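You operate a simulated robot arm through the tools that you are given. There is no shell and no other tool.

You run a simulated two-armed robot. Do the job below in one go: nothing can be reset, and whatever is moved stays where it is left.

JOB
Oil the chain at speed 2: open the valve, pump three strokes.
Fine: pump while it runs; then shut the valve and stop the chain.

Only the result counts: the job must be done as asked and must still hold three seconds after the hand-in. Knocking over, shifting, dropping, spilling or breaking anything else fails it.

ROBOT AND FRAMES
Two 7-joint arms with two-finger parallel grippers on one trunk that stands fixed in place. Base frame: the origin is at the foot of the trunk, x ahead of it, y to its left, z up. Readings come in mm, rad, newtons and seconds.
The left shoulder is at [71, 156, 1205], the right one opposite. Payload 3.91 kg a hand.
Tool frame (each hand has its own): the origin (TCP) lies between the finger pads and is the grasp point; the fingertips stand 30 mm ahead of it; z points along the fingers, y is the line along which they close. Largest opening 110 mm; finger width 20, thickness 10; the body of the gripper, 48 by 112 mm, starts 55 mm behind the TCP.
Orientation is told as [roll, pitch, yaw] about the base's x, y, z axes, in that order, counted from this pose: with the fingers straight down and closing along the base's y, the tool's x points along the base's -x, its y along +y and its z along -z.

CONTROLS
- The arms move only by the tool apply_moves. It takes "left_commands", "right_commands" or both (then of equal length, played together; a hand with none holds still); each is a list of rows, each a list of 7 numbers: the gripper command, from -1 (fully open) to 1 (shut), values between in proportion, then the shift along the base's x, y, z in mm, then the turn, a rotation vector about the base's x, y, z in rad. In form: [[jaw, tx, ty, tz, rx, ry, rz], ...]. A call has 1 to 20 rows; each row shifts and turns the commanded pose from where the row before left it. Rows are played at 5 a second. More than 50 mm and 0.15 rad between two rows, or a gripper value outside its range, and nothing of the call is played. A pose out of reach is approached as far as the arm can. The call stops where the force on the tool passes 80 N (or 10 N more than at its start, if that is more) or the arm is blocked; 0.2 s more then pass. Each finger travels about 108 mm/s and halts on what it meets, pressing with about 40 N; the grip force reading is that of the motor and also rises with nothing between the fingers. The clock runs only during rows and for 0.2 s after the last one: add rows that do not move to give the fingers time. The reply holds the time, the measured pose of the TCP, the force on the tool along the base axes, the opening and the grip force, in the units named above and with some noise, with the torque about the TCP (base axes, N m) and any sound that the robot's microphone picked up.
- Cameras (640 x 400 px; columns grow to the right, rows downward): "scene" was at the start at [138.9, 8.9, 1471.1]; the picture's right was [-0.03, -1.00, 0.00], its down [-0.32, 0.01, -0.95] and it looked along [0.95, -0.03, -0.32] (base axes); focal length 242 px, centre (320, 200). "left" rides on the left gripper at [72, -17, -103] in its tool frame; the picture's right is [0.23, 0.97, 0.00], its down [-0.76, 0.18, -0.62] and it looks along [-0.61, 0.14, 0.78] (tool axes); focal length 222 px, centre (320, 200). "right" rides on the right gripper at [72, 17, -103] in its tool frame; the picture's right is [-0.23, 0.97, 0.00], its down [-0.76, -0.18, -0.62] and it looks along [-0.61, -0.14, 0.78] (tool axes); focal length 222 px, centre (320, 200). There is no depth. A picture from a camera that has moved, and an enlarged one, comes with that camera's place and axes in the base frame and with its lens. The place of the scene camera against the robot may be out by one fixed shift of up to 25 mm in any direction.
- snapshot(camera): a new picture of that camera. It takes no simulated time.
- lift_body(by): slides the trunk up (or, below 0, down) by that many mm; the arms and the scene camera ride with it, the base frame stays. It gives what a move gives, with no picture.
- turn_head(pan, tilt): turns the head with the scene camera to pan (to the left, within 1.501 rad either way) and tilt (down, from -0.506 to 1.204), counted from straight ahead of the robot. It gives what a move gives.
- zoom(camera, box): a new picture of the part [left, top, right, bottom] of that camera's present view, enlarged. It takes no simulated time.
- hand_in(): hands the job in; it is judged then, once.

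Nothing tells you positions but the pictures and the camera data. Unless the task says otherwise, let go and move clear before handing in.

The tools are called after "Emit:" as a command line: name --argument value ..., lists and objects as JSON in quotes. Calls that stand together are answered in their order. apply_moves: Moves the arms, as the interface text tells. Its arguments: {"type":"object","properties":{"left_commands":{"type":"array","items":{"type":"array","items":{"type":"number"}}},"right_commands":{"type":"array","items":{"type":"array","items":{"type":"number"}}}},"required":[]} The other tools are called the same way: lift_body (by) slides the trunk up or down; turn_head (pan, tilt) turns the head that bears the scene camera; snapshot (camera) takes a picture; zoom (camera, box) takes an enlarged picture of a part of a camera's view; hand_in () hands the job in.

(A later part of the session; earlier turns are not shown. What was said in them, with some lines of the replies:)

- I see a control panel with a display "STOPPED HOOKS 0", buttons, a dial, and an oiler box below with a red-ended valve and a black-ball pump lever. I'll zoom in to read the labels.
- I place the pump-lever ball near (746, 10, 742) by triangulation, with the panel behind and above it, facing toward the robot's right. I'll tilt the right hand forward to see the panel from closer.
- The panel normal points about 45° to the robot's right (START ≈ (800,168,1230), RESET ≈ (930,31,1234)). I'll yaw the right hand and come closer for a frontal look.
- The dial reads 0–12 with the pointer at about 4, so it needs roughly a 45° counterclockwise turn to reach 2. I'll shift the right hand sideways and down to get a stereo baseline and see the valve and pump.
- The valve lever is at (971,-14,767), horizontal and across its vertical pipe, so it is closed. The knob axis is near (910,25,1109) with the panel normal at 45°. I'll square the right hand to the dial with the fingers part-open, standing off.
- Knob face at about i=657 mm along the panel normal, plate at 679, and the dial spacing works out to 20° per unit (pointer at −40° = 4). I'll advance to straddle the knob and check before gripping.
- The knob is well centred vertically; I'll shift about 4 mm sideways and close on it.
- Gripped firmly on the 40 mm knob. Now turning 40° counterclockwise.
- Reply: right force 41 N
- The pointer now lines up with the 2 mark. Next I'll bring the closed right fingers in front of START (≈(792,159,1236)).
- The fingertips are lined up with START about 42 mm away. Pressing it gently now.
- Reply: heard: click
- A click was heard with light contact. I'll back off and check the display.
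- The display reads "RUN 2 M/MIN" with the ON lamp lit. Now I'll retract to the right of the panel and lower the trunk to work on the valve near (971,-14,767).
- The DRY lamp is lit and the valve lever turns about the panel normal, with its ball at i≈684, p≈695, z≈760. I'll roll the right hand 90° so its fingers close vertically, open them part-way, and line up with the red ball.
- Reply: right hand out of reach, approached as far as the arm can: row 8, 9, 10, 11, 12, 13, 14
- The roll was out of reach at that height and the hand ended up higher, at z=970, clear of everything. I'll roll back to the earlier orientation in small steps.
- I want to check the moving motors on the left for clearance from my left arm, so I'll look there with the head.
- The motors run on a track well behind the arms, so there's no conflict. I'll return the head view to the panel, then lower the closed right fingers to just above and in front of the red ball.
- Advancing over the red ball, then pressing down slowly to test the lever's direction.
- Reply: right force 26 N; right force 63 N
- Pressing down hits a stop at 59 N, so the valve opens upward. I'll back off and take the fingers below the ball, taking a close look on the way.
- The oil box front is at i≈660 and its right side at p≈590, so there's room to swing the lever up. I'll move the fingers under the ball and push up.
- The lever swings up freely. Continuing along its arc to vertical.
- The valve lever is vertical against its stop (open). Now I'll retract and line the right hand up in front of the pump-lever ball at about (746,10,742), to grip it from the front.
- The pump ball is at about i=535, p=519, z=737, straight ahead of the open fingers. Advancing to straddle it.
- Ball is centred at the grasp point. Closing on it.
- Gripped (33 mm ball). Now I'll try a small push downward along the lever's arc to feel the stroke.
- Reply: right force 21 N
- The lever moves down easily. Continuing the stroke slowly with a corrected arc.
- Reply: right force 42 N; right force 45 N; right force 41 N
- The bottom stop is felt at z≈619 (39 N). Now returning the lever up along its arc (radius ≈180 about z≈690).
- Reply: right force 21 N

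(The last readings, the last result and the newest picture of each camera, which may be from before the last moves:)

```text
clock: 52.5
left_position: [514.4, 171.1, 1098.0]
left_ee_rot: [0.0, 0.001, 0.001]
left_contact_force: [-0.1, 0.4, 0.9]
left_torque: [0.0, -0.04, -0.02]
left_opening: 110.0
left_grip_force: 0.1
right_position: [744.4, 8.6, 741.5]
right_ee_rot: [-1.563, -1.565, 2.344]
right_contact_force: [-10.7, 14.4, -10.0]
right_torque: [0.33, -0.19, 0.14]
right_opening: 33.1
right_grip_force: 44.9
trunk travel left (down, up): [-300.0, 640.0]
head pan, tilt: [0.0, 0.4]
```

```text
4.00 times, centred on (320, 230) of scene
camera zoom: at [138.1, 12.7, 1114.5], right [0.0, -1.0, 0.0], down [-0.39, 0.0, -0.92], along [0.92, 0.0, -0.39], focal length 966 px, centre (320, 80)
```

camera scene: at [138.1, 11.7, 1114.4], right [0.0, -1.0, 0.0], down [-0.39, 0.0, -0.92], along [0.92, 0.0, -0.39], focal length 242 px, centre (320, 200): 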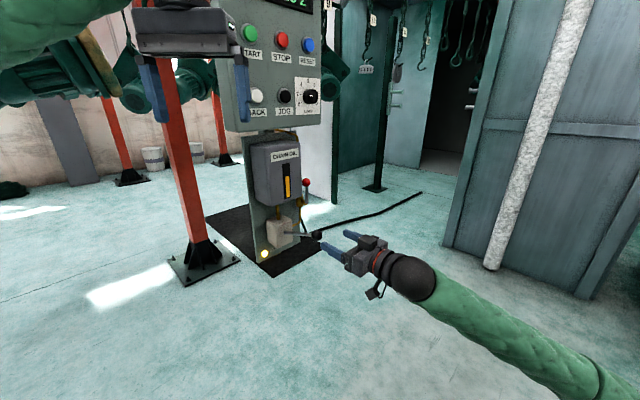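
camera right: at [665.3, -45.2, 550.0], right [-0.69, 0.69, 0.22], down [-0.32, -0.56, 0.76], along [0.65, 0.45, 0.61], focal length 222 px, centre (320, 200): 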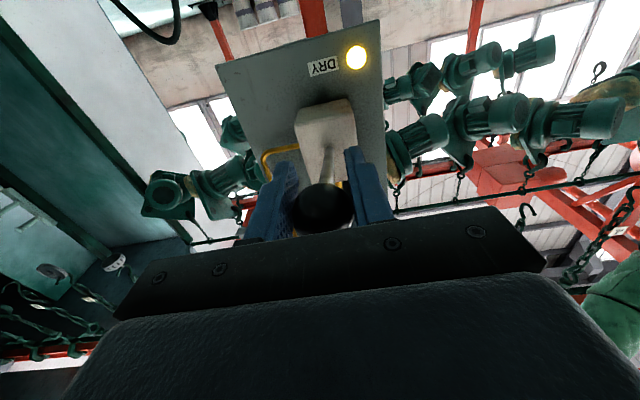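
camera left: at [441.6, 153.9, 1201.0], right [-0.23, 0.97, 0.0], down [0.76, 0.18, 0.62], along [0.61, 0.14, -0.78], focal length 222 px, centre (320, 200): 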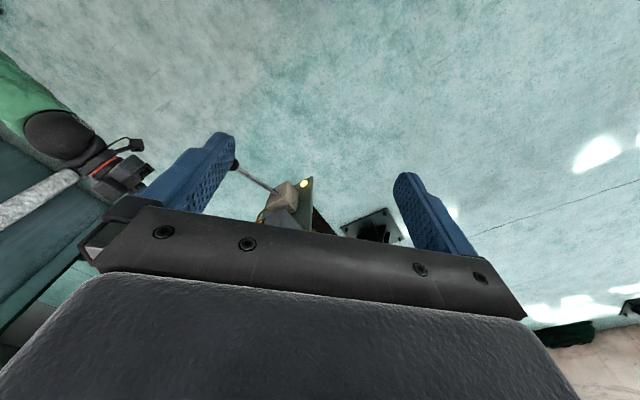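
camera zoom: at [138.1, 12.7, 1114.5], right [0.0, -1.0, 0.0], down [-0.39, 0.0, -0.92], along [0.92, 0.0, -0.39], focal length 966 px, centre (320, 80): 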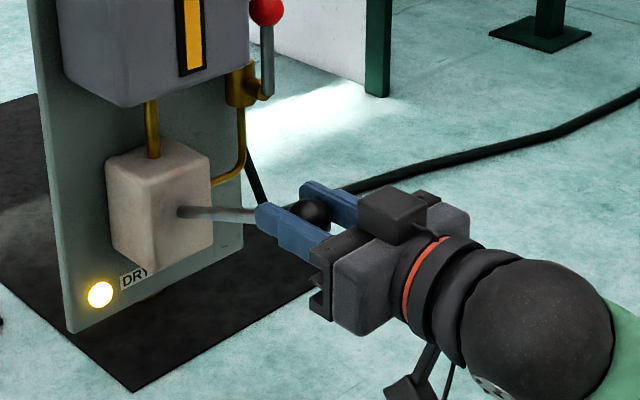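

Emit:
apply_moves --right_commands '[[0.6, 0.7, 0.7, 4, 0, 0, 0], [0.6, 0, 0, 0, 0, 0, 0]]'

```text
clock: 53.1
left_position: [514.2, 169.8, 1098.0]
left_ee_rot: [0.0, -0.001, 0.001]
left_contact_force: [0.1, -0.5, -0.2]
left_torque: [-0.01, 0.03, 0.02]
left_opening: 110.1
left_grip_force: 0.1
right_position: [743.3, 7.7, 743.0]
right_ee_rot: [-0.718, -1.564, 1.501]
right_contact_force: [-40.8, 5.9, -31.3]
right_torque: [-0.28, 0.26, 0.19]
right_opening: 33.0
right_grip_force: 45.3
trunk travel left (down, up): [-300.0, 640.0]
head pan, tilt: [0.0, 0.4]
```

Top stop confirmed at z≈742, so stroke one is complete. Second stroke down now.

Emit:
apply_moves --right_commands '[[0.6, -3.9, -1.1, -15, 0, 0, 0], [0.6, -2.3, -2.3, -18, 0, 0, 0], [0.6, -0.9, -0.9, -20, 0, 0, 0], [0.6, 0.6, 0.6, -20, 0, 0, 0], [0.6, 2.3, 2.3, -20, 0, 0, 0], [0.6, 3.5, 3.5, -18, 0, 0, 0], [0.6, 3.2, 3.2, -12, 0, 0, 0], [0.6, 1.8, 1.8, -8, 0, 0, 0], [0.6, 0, 0, 0, 0, 0, 0]]'

Emit:
zoom --camera "scene" --box '[240, 180, 400, 280]'

```text
clock: 55.1
left_position: [512.1, 168.9, 1099.9]
left_ee_rot: [0.0, -0.003, 0.001]
left_contact_force: [-0.3, 0.7, -0.8]
left_torque: [0.02, 0.03, 0.0]
left_opening: 110.1
left_grip_force: 0.0
right_position: [750.7, 15.2, 619.2]
right_ee_rot: [-2.057, -1.559, 2.837]
right_contact_force: [-2.2, -10.5, 40.7]
right_torque: [-0.3, 0.34, 0.06]
right_opening: 33.1
right_grip_force: 44.5
trunk travel left (down, up): [-300.0, 640.0]
head pan, tilt: [0.0, 0.4]
```

```text
4.00 times, centred on (320, 230) of scene
camera zoom: at [135.8, 11.4, 1115.1], right [0.0, -1.0, 0.0], down [-0.39, 0.0, -0.92], along [0.92, 0.0, -0.39], focal length 966 px, centre (320, 80)
```

zoom: 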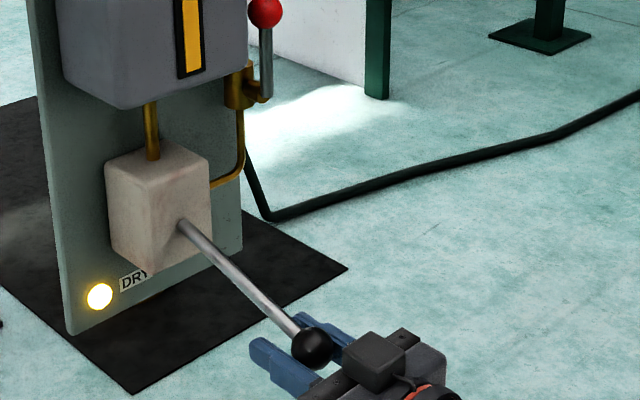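

Bottom stop reached again. Returning up to complete stroke two.

Emit:
apply_moves --right_commands '[[0.6, -2.1, -2.1, 10, 0, 0, 0], [0.6, -4.6, -4.6, 21, 0, 0, 0], [0.6, -3.2, -3.2, 21, 0, 0, 0], [0.6, -1.3, -1.3, 21, 0, 0, 0], [0.6, 0.3, 0.3, 20, 0, 0, 0], [0.6, 2, 2, 20, 0, 0, 0], [0.6, 1.5, 1.5, 13, 0, 0, 0], [0.6, 0, 0, 6, 0, 0, 0], [0.6, 0, 0, 0, 0, 0, 0]]'

Emit:
zoom --camera "scene" --box '[240, 180, 400, 280]'

```text
clock: 57.1
left_position: [517.8, 168.6, 1095.9]
left_ee_rot: [0.003, 0.003, 0.0]
left_contact_force: [0.5, 0.1, 0.0]
left_torque: [0.0, 0.04, -0.01]
left_opening: 109.9
left_grip_force: 0.1
right_position: [744.0, 8.1, 741.7]
right_ee_rot: [-0.612, -1.567, 1.393]
right_contact_force: [-7.3, 1.8, -40.9]
right_torque: [-0.12, 0.09, 0.03]
right_opening: 33.3
right_grip_force: 45.5
trunk travel left (down, up): [-300.0, 640.0]
head pan, tilt: [0.0, 0.4]
```

```text
4.00 times, centred on (320, 230) of scene
camera zoom: at [140.1, 11.8, 1113.9], right [0.0, -1.0, 0.0], down [-0.39, 0.0, -0.92], along [0.92, 0.0, -0.39], focal length 966 px, centre (320, 80)
```

zoom: 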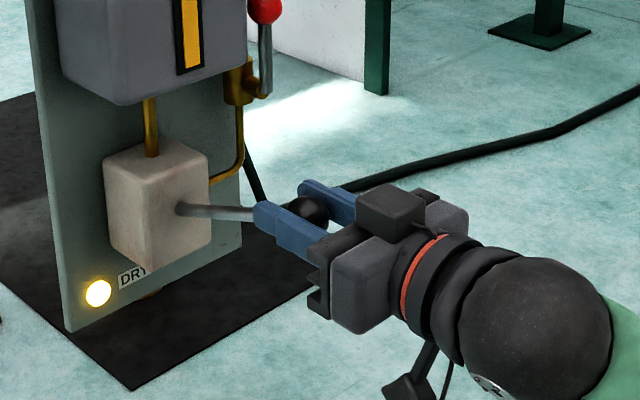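

Top stop reached. Third stroke down.

Emit:
apply_moves --right_commands '[[0.6, -1.8, -1.8, -16, 0, 0, 0], [0.6, -2.0, -2.0, -18, 0, 0, 0], [0.6, -0.9, -0.9, -20, 0, 0, 0], [0.6, 0.6, 0.6, -20, 0, 0, 0], [0.6, 2.3, 2.3, -20, 0, 0, 0], [0.6, 3.5, 3.5, -18, 0, 0, 0], [0.6, 3.2, 3.2, -12, 0, 0, 0], [0.6, 1.8, 1.8, -8, 0, 0, 0], [0.6, 0, 0, 0, 0, 0, 0]]'

Emit:
zoom --camera "scene" --box '[240, 180, 400, 280]'

```text
clock: 59.1
left_position: [514.9, 169.0, 1098.5]
left_ee_rot: [0.0, 0.001, 0.0]
left_contact_force: [-0.2, 0.2, -1.1]
left_torque: [0.02, -0.01, 0.01]
left_opening: 110.0
left_grip_force: 0.0
right_position: [748.6, 16.0, 610.1]
right_ee_rot: [-0.949, -1.565, 1.728]
right_contact_force: [-0.4, 0.2, 1.0]
right_torque: [0.04, 0.01, 0.0]
right_opening: 22.1
right_grip_force: 0.1
trunk travel left (down, up): [-300.0, 640.0]
head pan, tilt: [0.0, 0.4]
```

```text
4.00 times, centred on (320, 230) of scene
camera zoom: at [137.5, 11.9, 1114.2], right [0.0, -1.0, 0.0], down [-0.39, 0.0, -0.92], along [0.92, 0.0, -0.39], focal length 966 px, centre (320, 80)
```

zoom: 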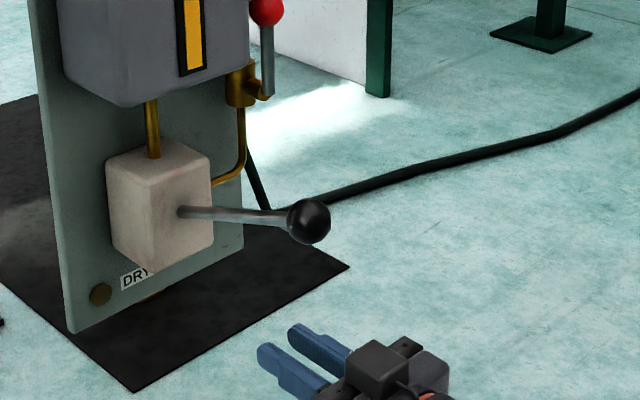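

The ball slipped from the grip on that stroke, but the DRY lamp has gone out and the lever is back at the top. I need to find out whether the third stroke counted, so I'll compare the oil gauge and look closely.

Emit:
zoom --camera "scene" --box '[240, 130, 340, 260]'

Emit:
snapshot --camera "right"

Emit:
snapshot --camera "scene"

```text
3.08 times, centred on (290, 195) of scene
camera zoom: at [137.5, 11.9, 1114.2], right [0.0, -1.0, 0.0], down [-0.39, 0.0, -0.92], along [0.92, 0.0, -0.39], focal length 743 px, centre (412, 215)
```

zoom: 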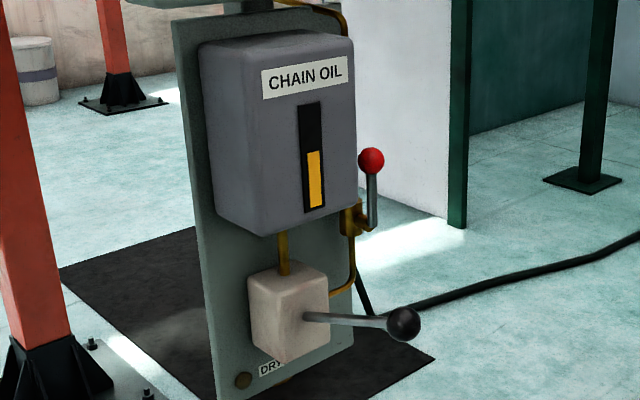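

```text
taken
camera right: at [661.9, -46.1, 538.4], right [-0.69, 0.69, 0.22], down [-0.32, -0.56, 0.76], along [0.65, 0.45, 0.61], focal length 222 px, centre (320, 200)
```

right: 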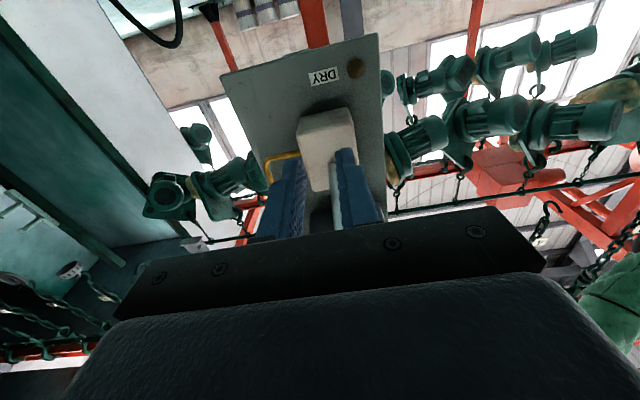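

```text
taken
camera scene: at [137.5, 11.9, 1114.2], right [0.0, -1.0, 0.0], down [-0.39, 0.0, -0.92], along [0.92, 0.0, -0.39], focal length 242 px, centre (320, 200)
```

scene: 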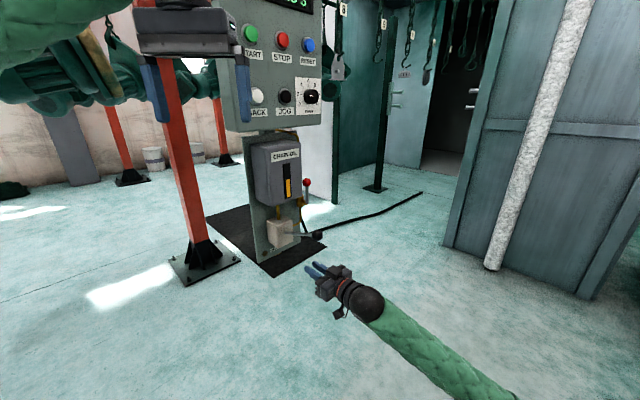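

Emit:
zoom --camera "scene" --box '[240, 170, 400, 270]'

Emit:
zoom --camera "scene" --box '[265, 155, 313, 205]'

```text
4.00 times, centred on (320, 220) of scene
camera zoom: at [137.5, 11.9, 1114.2], right [0.0, -1.0, 0.0], down [-0.39, 0.0, -0.92], along [0.92, 0.0, -0.39], focal length 966 px, centre (320, 120)
```

zoom: 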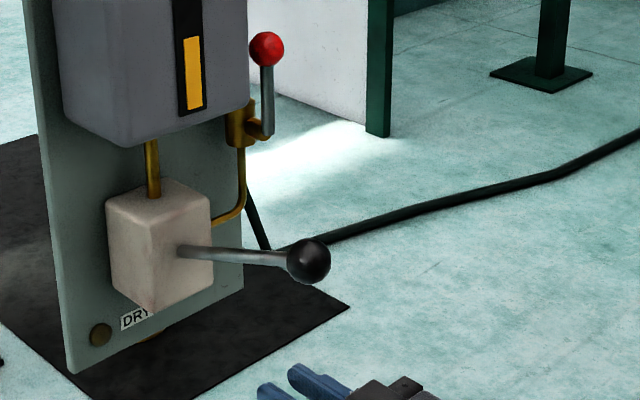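

```text
8.00 times, centred on (289, 180) of scene
camera zoom: at [137.5, 11.9, 1114.2], right [0.0, -1.0, 0.0], down [-0.39, 0.0, -0.92], along [0.92, 0.0, -0.39], focal length 1932 px, centre (568, 360)
```

zoom: 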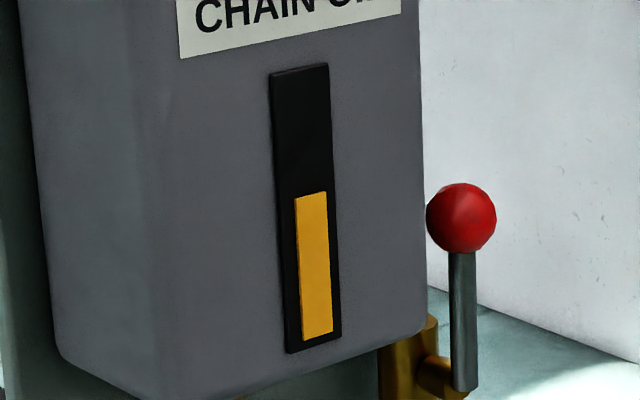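

The gauge has dropped by three strokes' worth and the DRY lamp is out, so three strokes are done. Now I'll retract from the pump and bring the part-open right hand in front of the valve lever's rod to shut it.

Emit:
apply_moves --right_commands '[[0.2, -23, -23, 0, 0, 0, 0], [0.2, -23, -23, 0, 0, 0, 0], [0.2, -23, -23, 0, 0, 0, 0], [0.2, -23, -23, 0, 0, 0, 0], [0.2, 15.6, -15.6, 38, 0, 0, 0], [0.2, 15.6, -15.6, 38, 0, 0, 0], [0.2, 15.6, -15.6, 38, 0, 0, 0], [0.2, 15.6, -15.6, 38, 0, 0, 0], [0.2, 15.6, -15.6, 38, 0, 0, 0], [0.2, 30, 30, 0, 0, 0, 0], [0.2, 30, 30, 0, 0, 0, 0], [0.2, 30, 30, 0, 0, 0, 0], [0.2, 30, 30, 0, 0, 0, 0], [0.2, 0, 0, 0, 0, 0, 0]]'

Emit:
snapshot --camera "right"

Emit:
zoom --camera "right" --box '[220, 40, 420, 165]'

Emit:
zoom --camera "scene" --box '[240, 140, 400, 240]'

```text
clock: 62.1
left_position: [514.3, 169.7, 1097.5]
left_ee_rot: [-0.001, -0.001, 0.0]
left_contact_force: [-0.2, 0.4, -1.0]
left_torque: [0.0, -0.05, -0.01]
left_opening: 109.8
left_grip_force: 0.1
right_position: [859.6, -35.5, 805.7]
right_ee_rot: [-1.324, -1.566, 2.102]
right_contact_force: [-0.3, 0.7, -0.5]
right_torque: [0.0, 0.0, 0.01]
right_opening: 44.0
right_grip_force: 0.1
trunk travel left (down, up): [-300.0, 640.0]
head pan, tilt: [0.0, 0.4]
```

```text
taken
camera right: at [772.8, -98.1, 733.4], right [-0.69, 0.69, 0.22], down [-0.32, -0.56, 0.76], along [0.65, 0.45, 0.61], focal length 222 px, centre (320, 200)
```

right: 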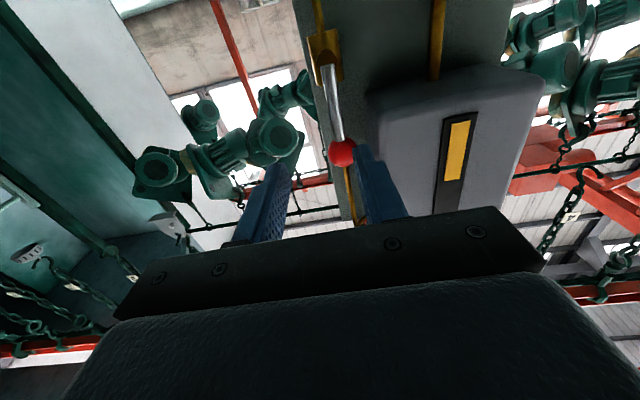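

```text
3.20 times, centred on (320, 102) of right
camera zoom: at [772.8, -98.1, 733.4], right [-0.69, 0.69, 0.22], down [-0.32, -0.56, 0.76], along [0.65, 0.45, 0.61], focal length 711 px, centre (320, 512)
```

zoom: 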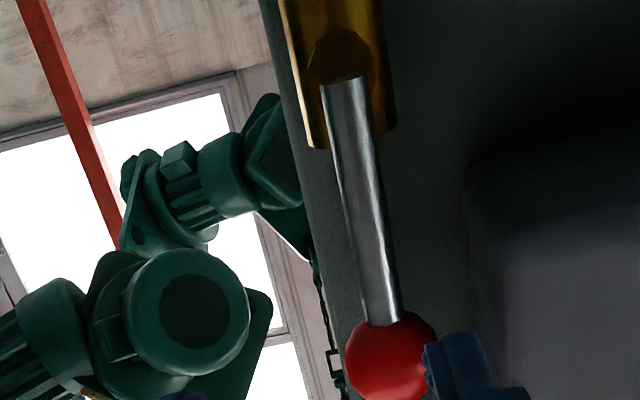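

```text
4.00 times, centred on (320, 190) of scene
camera zoom: at [138.2, 11.8, 1114.4], right [0.0, -1.0, 0.0], down [-0.39, 0.0, -0.92], along [0.92, 0.0, -0.39], focal length 966 px, centre (320, 240)
```

zoom: 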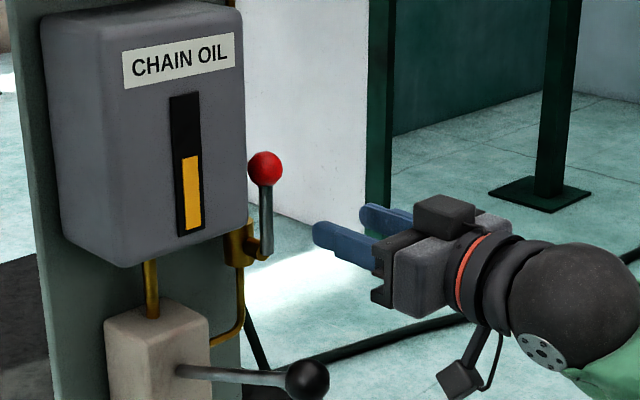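

The rod is at p≈617 and the box side at p≈590, so the left finger (10 mm) fits between them. Advancing with a small sideways trim.

Emit:
apply_moves --right_commands '[[0.2, -2.4, 2.4, -5, 0, 0, 0], [0.2, 14, 14, 0, 0, 0, 0], [0.2, 14, 14, 0, 0, 0, 0], [0.2, 14, 14, 0, 0, 0, 0], [0.2, 0, 0, 0, 0, 0, 0]]'

Emit:
snapshot --camera "right"

Emit:
zoom --camera "right" --box '[220, 80, 420, 205]'

```text
clock: 63.3
left_position: [514.9, 171.3, 1098.1]
left_ee_rot: [-0.001, 0.0, -0.001]
left_contact_force: [1.0, -0.9, 0.4]
left_torque: [-0.05, 0.02, 0.03]
left_opening: 110.2
left_grip_force: 0.0
right_position: [896.5, 11.0, 796.9]
right_ee_rot: [-1.33, -1.566, 2.111]
right_contact_force: [0.4, 0.3, -0.2]
right_torque: [0.0, 0.01, 0.02]
right_opening: 44.0
right_grip_force: 0.0
trunk travel left (down, up): [-300.0, 640.0]
head pan, tilt: [0.0, 0.4]
```

```text
taken
camera right: at [809.9, -50.5, 724.0], right [-0.69, 0.69, 0.22], down [-0.32, -0.56, 0.76], along [0.65, 0.45, 0.61], focal length 222 px, centre (320, 200)
```

right: 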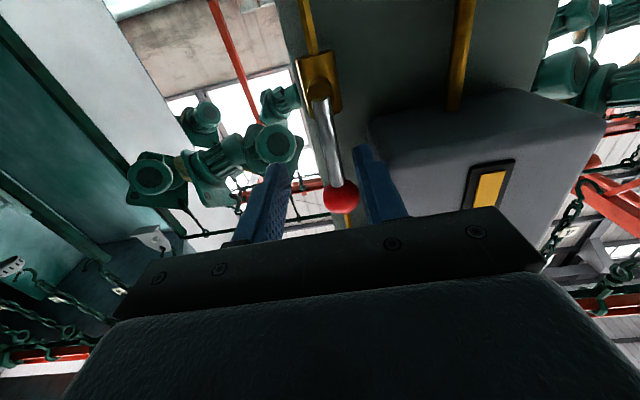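

```text
3.20 times, centred on (320, 142) of right
camera zoom: at [809.9, -50.5, 724.0], right [-0.69, 0.69, 0.22], down [-0.32, -0.56, 0.76], along [0.65, 0.45, 0.61], focal length 711 px, centre (320, 384)
```

zoom: 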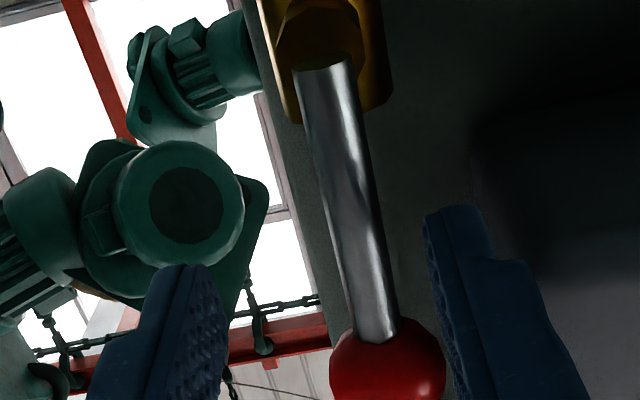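

Emit:
apply_moves --right_commands '[[0.2, 2.1, -2.1, 2, 0, 0, 0], [0.2, 7, 7, 0, 0, 0, 0], [0.2, 7, 7, 0, 0, 0, 0], [0.2, 0, 0, 0, 0, 0, 0]]'

Emit:
zoom --camera "right" --box '[220, 80, 420, 205]'

Emit:
zoom --camera "scene" --box '[240, 140, 400, 240]'

```text
clock: 64.3
left_position: [514.6, 170.4, 1097.1]
left_ee_rot: [0.001, 0.0, -0.001]
left_contact_force: [-0.1, -0.7, -0.3]
left_torque: [0.02, -0.01, 0.04]
left_opening: 110.2
left_grip_force: 0.2
right_position: [912.3, 23.4, 800.9]
right_ee_rot: [-1.339, -1.567, 2.118]
right_contact_force: [0.1, -0.1, 0.1]
right_torque: [-0.02, -0.01, 0.01]
right_opening: 44.0
right_grip_force: 0.0
trunk travel left (down, up): [-300.0, 640.0]
head pan, tilt: [0.0, 0.4]
```

```text
3.20 times, centred on (320, 142) of right
camera zoom: at [825.5, -38.2, 728.3], right [-0.69, 0.69, 0.22], down [-0.32, -0.56, 0.76], along [0.65, 0.45, 0.61], focal length 711 px, centre (320, 384)
```

zoom: 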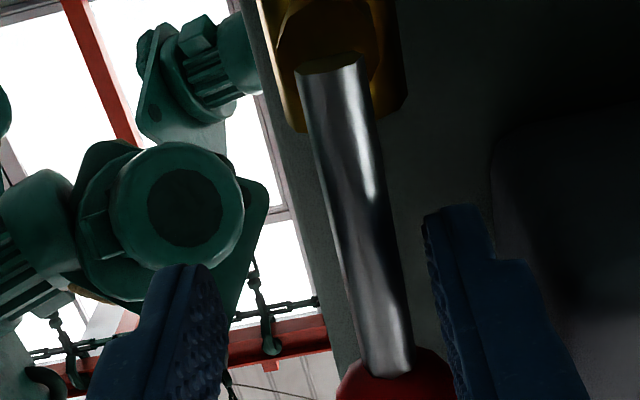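

```text
4.00 times, centred on (320, 190) of scene
camera zoom: at [138.3, 11.8, 1114.3], right [0.0, -1.0, 0.0], down [-0.39, 0.0, -0.92], along [0.92, 0.0, -0.39], focal length 966 px, centre (320, 240)
```

zoom: 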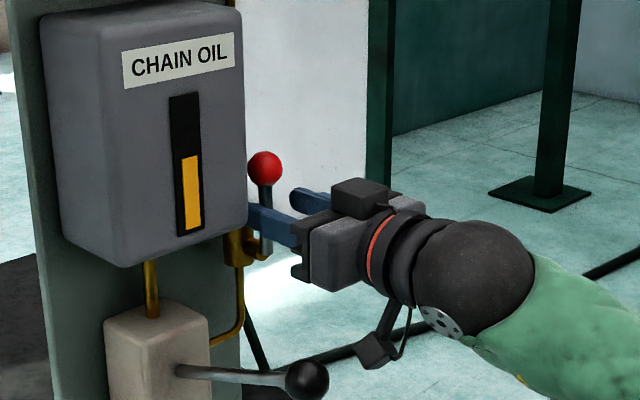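

The fingers straddle the rod with no contact. Now sweeping right so the left finger swings the lever over, opening wider as it leans.

Emit:
apply_moves --right_commands '[[0.2, 8.5, -8.5, 0, 0, 0, 0], [-0.1, 11.3, -11.3, 0, 0, 0, 0], [-0.45, 11.3, -11.3, 0, 0, 0, 0], [-0.45, 5, -5, 0, 0, 0, 0], [-0.45, 0, 0, 0, 0, 0, 0]]'

Emit:
zoom --camera "right" --box '[200, 60, 440, 210]'

Emit:
zoom --camera "scene" --box '[240, 140, 400, 240]'

```text
clock: 65.5
left_position: [514.8, 169.0, 1096.5]
left_ee_rot: [-0.001, -0.001, 0.0]
left_contact_force: [-0.9, -0.3, 0.1]
left_torque: [0.03, 0.05, 0.02]
left_opening: 110.0
left_grip_force: 0.0
right_position: [947.1, -13.6, 801.3]
right_ee_rot: [-1.343, -1.565, 2.122]
right_contact_force: [-0.2, 0.9, 0.6]
right_torque: [0.03, 0.0, -0.01]
right_opening: 79.8
right_grip_force: 0.3
trunk travel left (down, up): [-300.0, 640.0]
head pan, tilt: [0.0, 0.4]
```

```text
2.67 times, centred on (320, 135) of right
camera zoom: at [860.5, -75.2, 728.3], right [-0.69, 0.69, 0.22], down [-0.32, -0.56, 0.76], along [0.65, 0.45, 0.61], focal length 592 px, centre (320, 373)
```

zoom: 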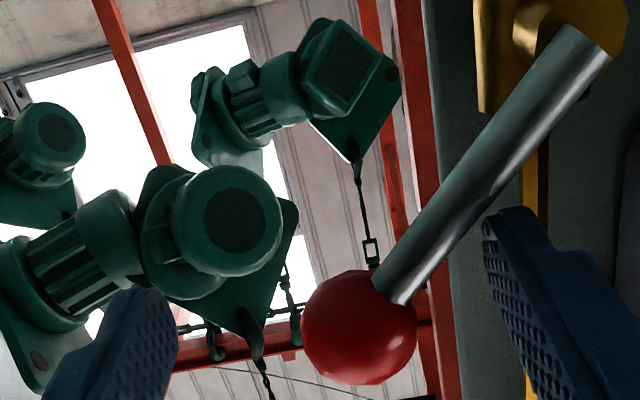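

```text
4.00 times, centred on (320, 190) of scene
camera zoom: at [138.2, 11.8, 1114.4], right [0.0, -1.0, 0.0], down [-0.39, 0.0, -0.92], along [0.92, 0.0, -0.39], focal length 966 px, centre (320, 240)
```

zoom: 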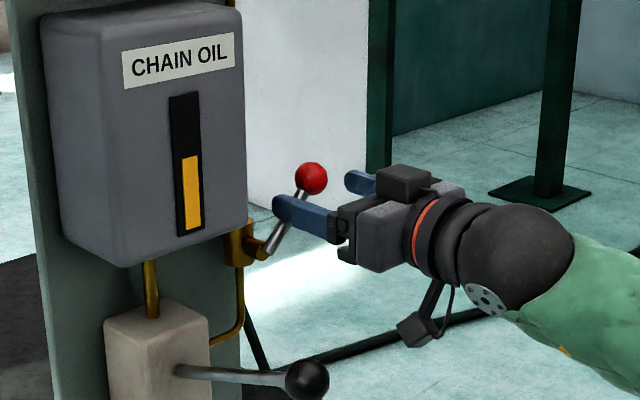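

The lever is at about 45° and follows easily. I'll lift the fingers above the ball, close them, and press it down around to its horizontal stop.

Emit:
apply_moves --right_commands '[[-0.45, 0, 0, 24, 0, 0, 0], [-0.45, 0, 0, 24, 0, 0, 0], [0.3, -8.5, 8.5, 0, 0, 0, 0], [1, -8.5, 8.5, 0, 0, 0, 0], [1, 0, 0, 0, 0, 0, 0], [1, 0, 0, -16, 0, 0, 0], [1, 11, -11, -12, 0, 0, 0], [1, 10.5, -10.5, -17, 0, 0, 0], [1, 6.4, -6.4, -18, 0, 0, 0], [1, 0, 0, -7, 0, 0, 0], [1, 0, 0, 0, 0, 0, 0]]'

Emit:
snapshot --camera "right"

Emit:
zoom --camera "scene" --box '[240, 140, 400, 240]'

```text
clock: 67.9
left_position: [512.5, 170.7, 1098.8]
left_ee_rot: [0.001, -0.001, 0.001]
left_contact_force: [0.7, 0.5, 0.6]
left_torque: [0.0, 0.0, 0.0]
left_opening: 110.1
left_grip_force: 0.0
right_position: [958.9, -22.8, 785.1]
right_ee_rot: [-2.155, -1.56, 2.936]
right_contact_force: [16.6, 5.1, 38.6]
right_torque: [0.61, -0.79, -0.14]
right_opening: 0.2
right_grip_force: 37.3
trunk travel left (down, up): [-300.0, 640.0]
head pan, tilt: [0.0, 0.4]
```

```text
taken
camera right: at [873.2, -84.4, 710.6], right [-0.69, 0.69, 0.22], down [-0.33, -0.56, 0.76], along [0.65, 0.45, 0.61], focal length 222 px, centre (320, 200)
```

right: 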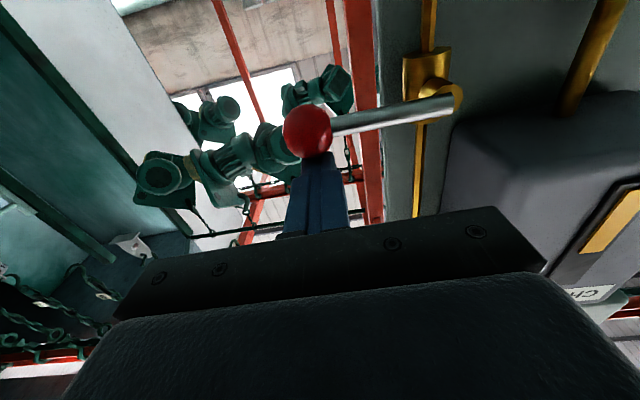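

```text
4.00 times, centred on (320, 190) of scene
camera zoom: at [136.3, 12.2, 1115.2], right [0.0, -1.0, 0.0], down [-0.39, 0.0, -0.92], along [0.92, 0.0, -0.39], focal length 966 px, centre (320, 240)
```

zoom: 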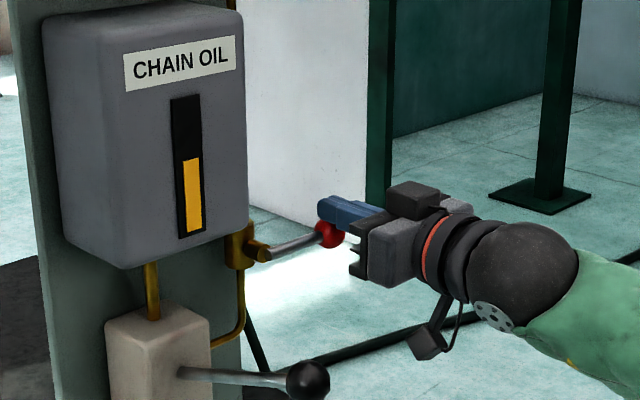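

The valve is shut at its stop again. I'll lift off, retract to the earlier safe spot, and raise the trunk to reach STOP (p≈538, z≈1234 on the panel).

Emit:
apply_moves --right_commands '[[1, 0, 0, 15, 0, 0, 0], [1, -22.6, -22.6, 5, 0, 0, 0], [1, -22.6, -22.6, 0, 0, 0, 0], [1, -22.6, -22.6, 0, 0, 0, 0], [1, -22.6, -22.6, 0, 0, 0, 0], [1, -22.6, -22.6, 0, 0, 0, 0]]'

Emit:
lift_body --by 350

Emit:
snapshot --camera "scene"

Emit:
zoom --camera "scene" --box '[210, 90, 350, 190]'

```text
clock: 69.3
left_position: [514.5, 169.5, 1098.1]
left_ee_rot: [0.0, -0.001, 0.002]
left_contact_force: [0.3, -0.7, 0.6]
left_torque: [0.02, 0.03, 0.02]
left_opening: 110.2
left_grip_force: 0.0
right_position: [845.0, -138.1, 798.5]
right_ee_rot: [-1.326, -1.566, 2.105]
right_contact_force: [-0.2, -1.1, 0.6]
right_torque: [-0.04, -0.01, 0.0]
right_opening: 0.0
right_grip_force: 38.2
trunk travel left (down, up): [-300.0, 640.0]
head pan, tilt: [0.0, 0.4]
```

```text
clock: 72.7
left_position: [515.8, 170.9, 1447.2]
left_ee_rot: [0.001, -0.003, -0.001]
left_contact_force: [0.2, -0.7, 0.6]
left_torque: [0.02, 0.0, -0.03]
left_opening: 110.0
left_grip_force: 0.1
right_position: [845.8, -138.9, 1146.8]
right_ee_rot: [-1.323, -1.565, 2.102]
right_contact_force: [-0.5, 0.8, 0.0]
right_torque: [0.0, -0.02, 0.04]
right_opening: 0.3
right_grip_force: 37.9
trunk travel left (down, up): [-650.0, 290.0]
head pan, tilt: [0.0, 0.4]
```

```text
taken
camera scene: at [138.5, 11.7, 1464.3], right [0.0, -1.0, 0.0], down [-0.39, 0.0, -0.92], along [0.92, 0.0, -0.39], focal length 242 px, centre (320, 200)
```

scene: 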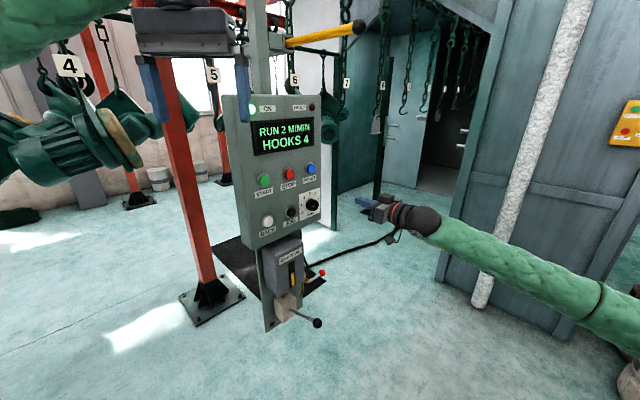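

```text
4.00 times, centred on (280, 140) of scene
camera zoom: at [138.5, 11.7, 1464.3], right [0.0, -1.0, 0.0], down [-0.39, 0.0, -0.92], along [0.92, 0.0, -0.39], focal length 966 px, centre (480, 440)
```

zoom: 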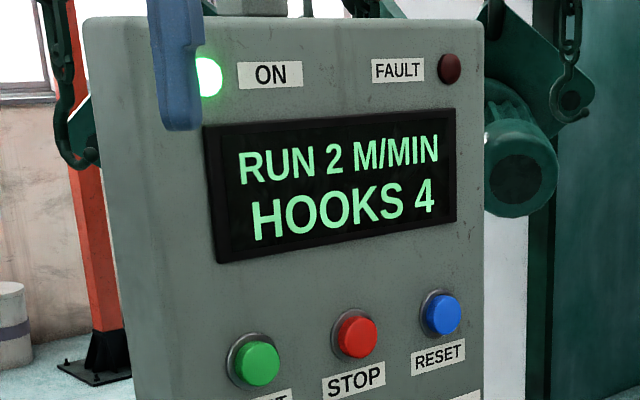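

Still running at 2 M/MIN. Moving the closed fingers in front of STOP.

Emit:
apply_moves --right_commands '[[1, -5.8, 26, 12.6, 0, 0, 0], [1, -5.8, 26, 12.6, 0, 0, 0], [1, -5.8, 26, 12.6, 0, 0, 0], [1, -5.8, 26, 12.6, 0, 0, 0], [1, -5.8, 26, 12.6, 0, 0, 0], [1, -5.8, 26, 12.6, 0, 0, 0], [1, -5.8, 26, 12.6, 0, 0, 0], [1, 0, 0, 0, 0, 0, 0]]'

Emit:
snapshot --camera "right"

```text
clock: 74.5
left_position: [514.9, 169.6, 1447.3]
left_ee_rot: [0.001, -0.002, 0.0]
left_contact_force: [-1.3, 0.4, 0.6]
left_torque: [0.04, -0.01, -0.02]
left_opening: 110.0
left_grip_force: 0.1
right_position: [803.6, 42.3, 1237.0]
right_ee_rot: [-1.385, -1.565, 2.167]
right_contact_force: [-0.2, 0.1, -0.4]
right_torque: [-0.03, -0.02, 0.01]
right_opening: 0.0
right_grip_force: 37.2
trunk travel left (down, up): [-650.0, 290.0]
head pan, tilt: [0.0, 0.4]
```

```text
taken
camera right: at [717.6, -17.2, 1164.0], right [-0.69, 0.69, 0.22], down [-0.32, -0.56, 0.76], along [0.65, 0.45, 0.61], focal length 222 px, centre (320, 200)
```

right: 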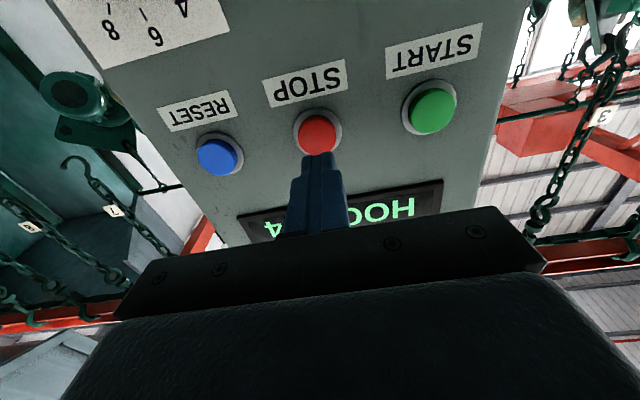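

Aligned with STOP. Pressing gently as I did with START.

Emit:
apply_moves --right_commands '[[1, 12, 12, -2, 0, 0, 0], [1, 12, 12, 0, 0, 0, 0], [1, 2.5, 2.5, 0, 0, 0, 0], [1, 2.5, 2.5, 0, 0, 0, 0]]'

Emit:
zoom --camera "scene" --box '[210, 90, 350, 190]'

```text
clock: 75.5
left_position: [514.4, 169.9, 1446.4]
left_ee_rot: [0.0, 0.0, 0.0]
left_contact_force: [-0.1, 0.2, 0.6]
left_torque: [0.02, 0.04, 0.01]
left_opening: 109.8
left_grip_force: 0.1
right_position: [832.5, 72.7, 1234.8]
right_ee_rot: [-1.296, -1.565, 2.075]
right_contact_force: [-5.3, -3.0, -1.7]
right_torque: [-0.03, 0.01, 0.03]
right_opening: 0.0
right_grip_force: 37.7
trunk travel left (down, up): [-650.0, 290.0]
head pan, tilt: [0.0, 0.4]
heard: click
```

```text
4.00 times, centred on (280, 140) of scene
camera zoom: at [138.0, 11.7, 1464.4], right [0.0, -1.0, 0.0], down [-0.39, 0.0, -0.92], along [0.92, 0.0, -0.39], focal length 966 px, centre (480, 440)
```

zoom: 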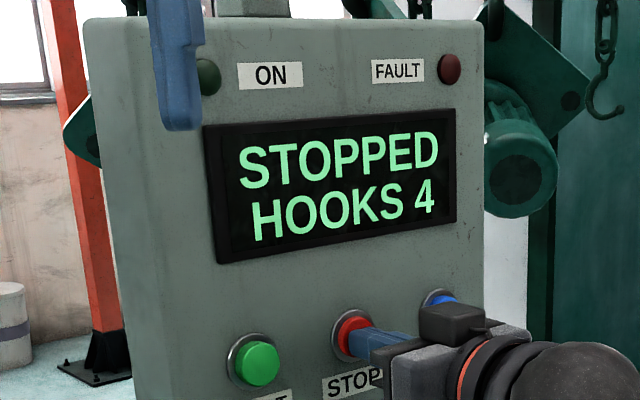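

The display reads STOPPED. I'll back straight off the panel and make a final check of the whole scene.

Emit:
apply_moves --right_commands '[[1, -14, -14, 0, 0, 0, 0], [1, -20, -20, 0, 0, 0, 0], [1, -20, -20, 0, 0, 0, 0], [1, -10, -30, 0, 0, 0, 0], [1, -10, -30, 0, 0, 0, 0], [1, -10, -30, 0, 0, 0, 0], [1, 0, 0, 0, 0, 0, 0], [1, 0, 0, 0, 0, 0, 0]]'

Emit:
snapshot --camera "scene"

Emit:
zoom --camera "scene" --box '[225, 90, 335, 190]'

Emit:
zoom --camera "scene" --box '[230, 230, 350, 340]'

```text
clock: 77.3
left_position: [514.2, 169.4, 1447.3]
left_ee_rot: [0.0, 0.002, 0.0]
left_contact_force: [-0.2, 0.2, 0.2]
left_torque: [0.02, -0.01, -0.01]
left_opening: 109.9
left_grip_force: 0.1
right_position: [748.5, -73.9, 1236.6]
right_ee_rot: [-1.431, -1.566, 2.211]
right_contact_force: [-0.6, 0.1, -0.4]
right_torque: [0.0, 0.04, 0.01]
right_opening: 0.0
right_grip_force: 37.4
trunk travel left (down, up): [-650.0, 290.0]
head pan, tilt: [0.0, 0.4]
```

```text
taken
camera scene: at [138.1, 11.2, 1464.4], right [0.0, -1.0, 0.0], down [-0.39, 0.0, -0.92], along [0.92, 0.0, -0.39], focal length 242 px, centre (320, 200)
```

scene: 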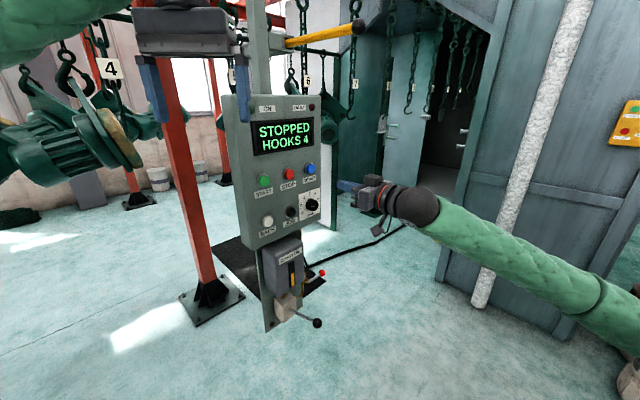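

```text
4.00 times, centred on (280, 140) of scene
camera zoom: at [138.1, 11.2, 1464.4], right [0.0, -1.0, 0.0], down [-0.39, 0.0, -0.92], along [0.92, 0.0, -0.39], focal length 966 px, centre (480, 440)
```

zoom: 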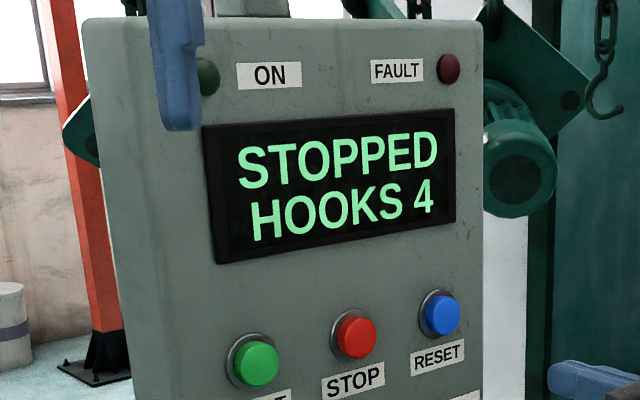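

```text
3.64 times, centred on (290, 285) of scene
camera zoom: at [138.1, 11.2, 1464.4], right [0.0, -1.0, 0.0], down [-0.39, 0.0, -0.92], along [0.92, 0.0, -0.39], focal length 878 px, centre (429, -109)
```

zoom: 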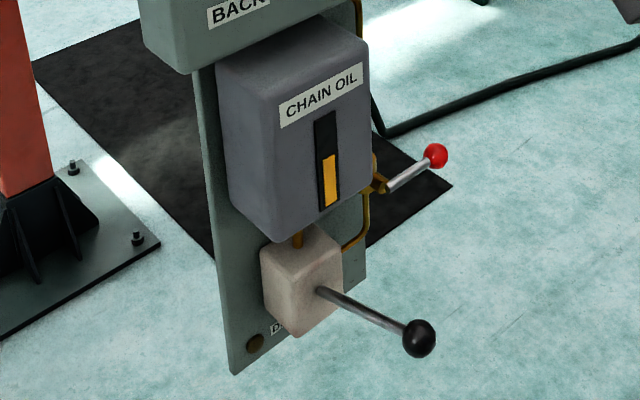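

The chain is stopped, the valve lever is back across its pipe (shut), the pump lever is at the top, and the DRY lamp is out. Three strokes were pumped at 2 M/MIN, and both hands are clear, so I'm handing in.

Emit:
hand_in

```text
The job is handed in.
```

The chain was oiled while running at 2 M/MIN. I opened the valve, pumped three strokes, shut the valve and stopped the chain. The display now reads STOPPED, the DRY lamp is out, the valve lever is back at its closed stop, and both hands are clear.

**Third stroke:** the pump ball slipped out of the gripper on the third downstroke, so I could not feel the lever reach its bottom stop as I did on the first two. I counted it because the DRY lamp went out during that stroke. The oil gauge had also dropped by about three times what the first stroke used. The result of the hand-in check was not shown to me.

The chain ran for about 58 seconds, and the hook counter went from 0 to 4. The speed dial was at about 4 when I started and is now left at 2.
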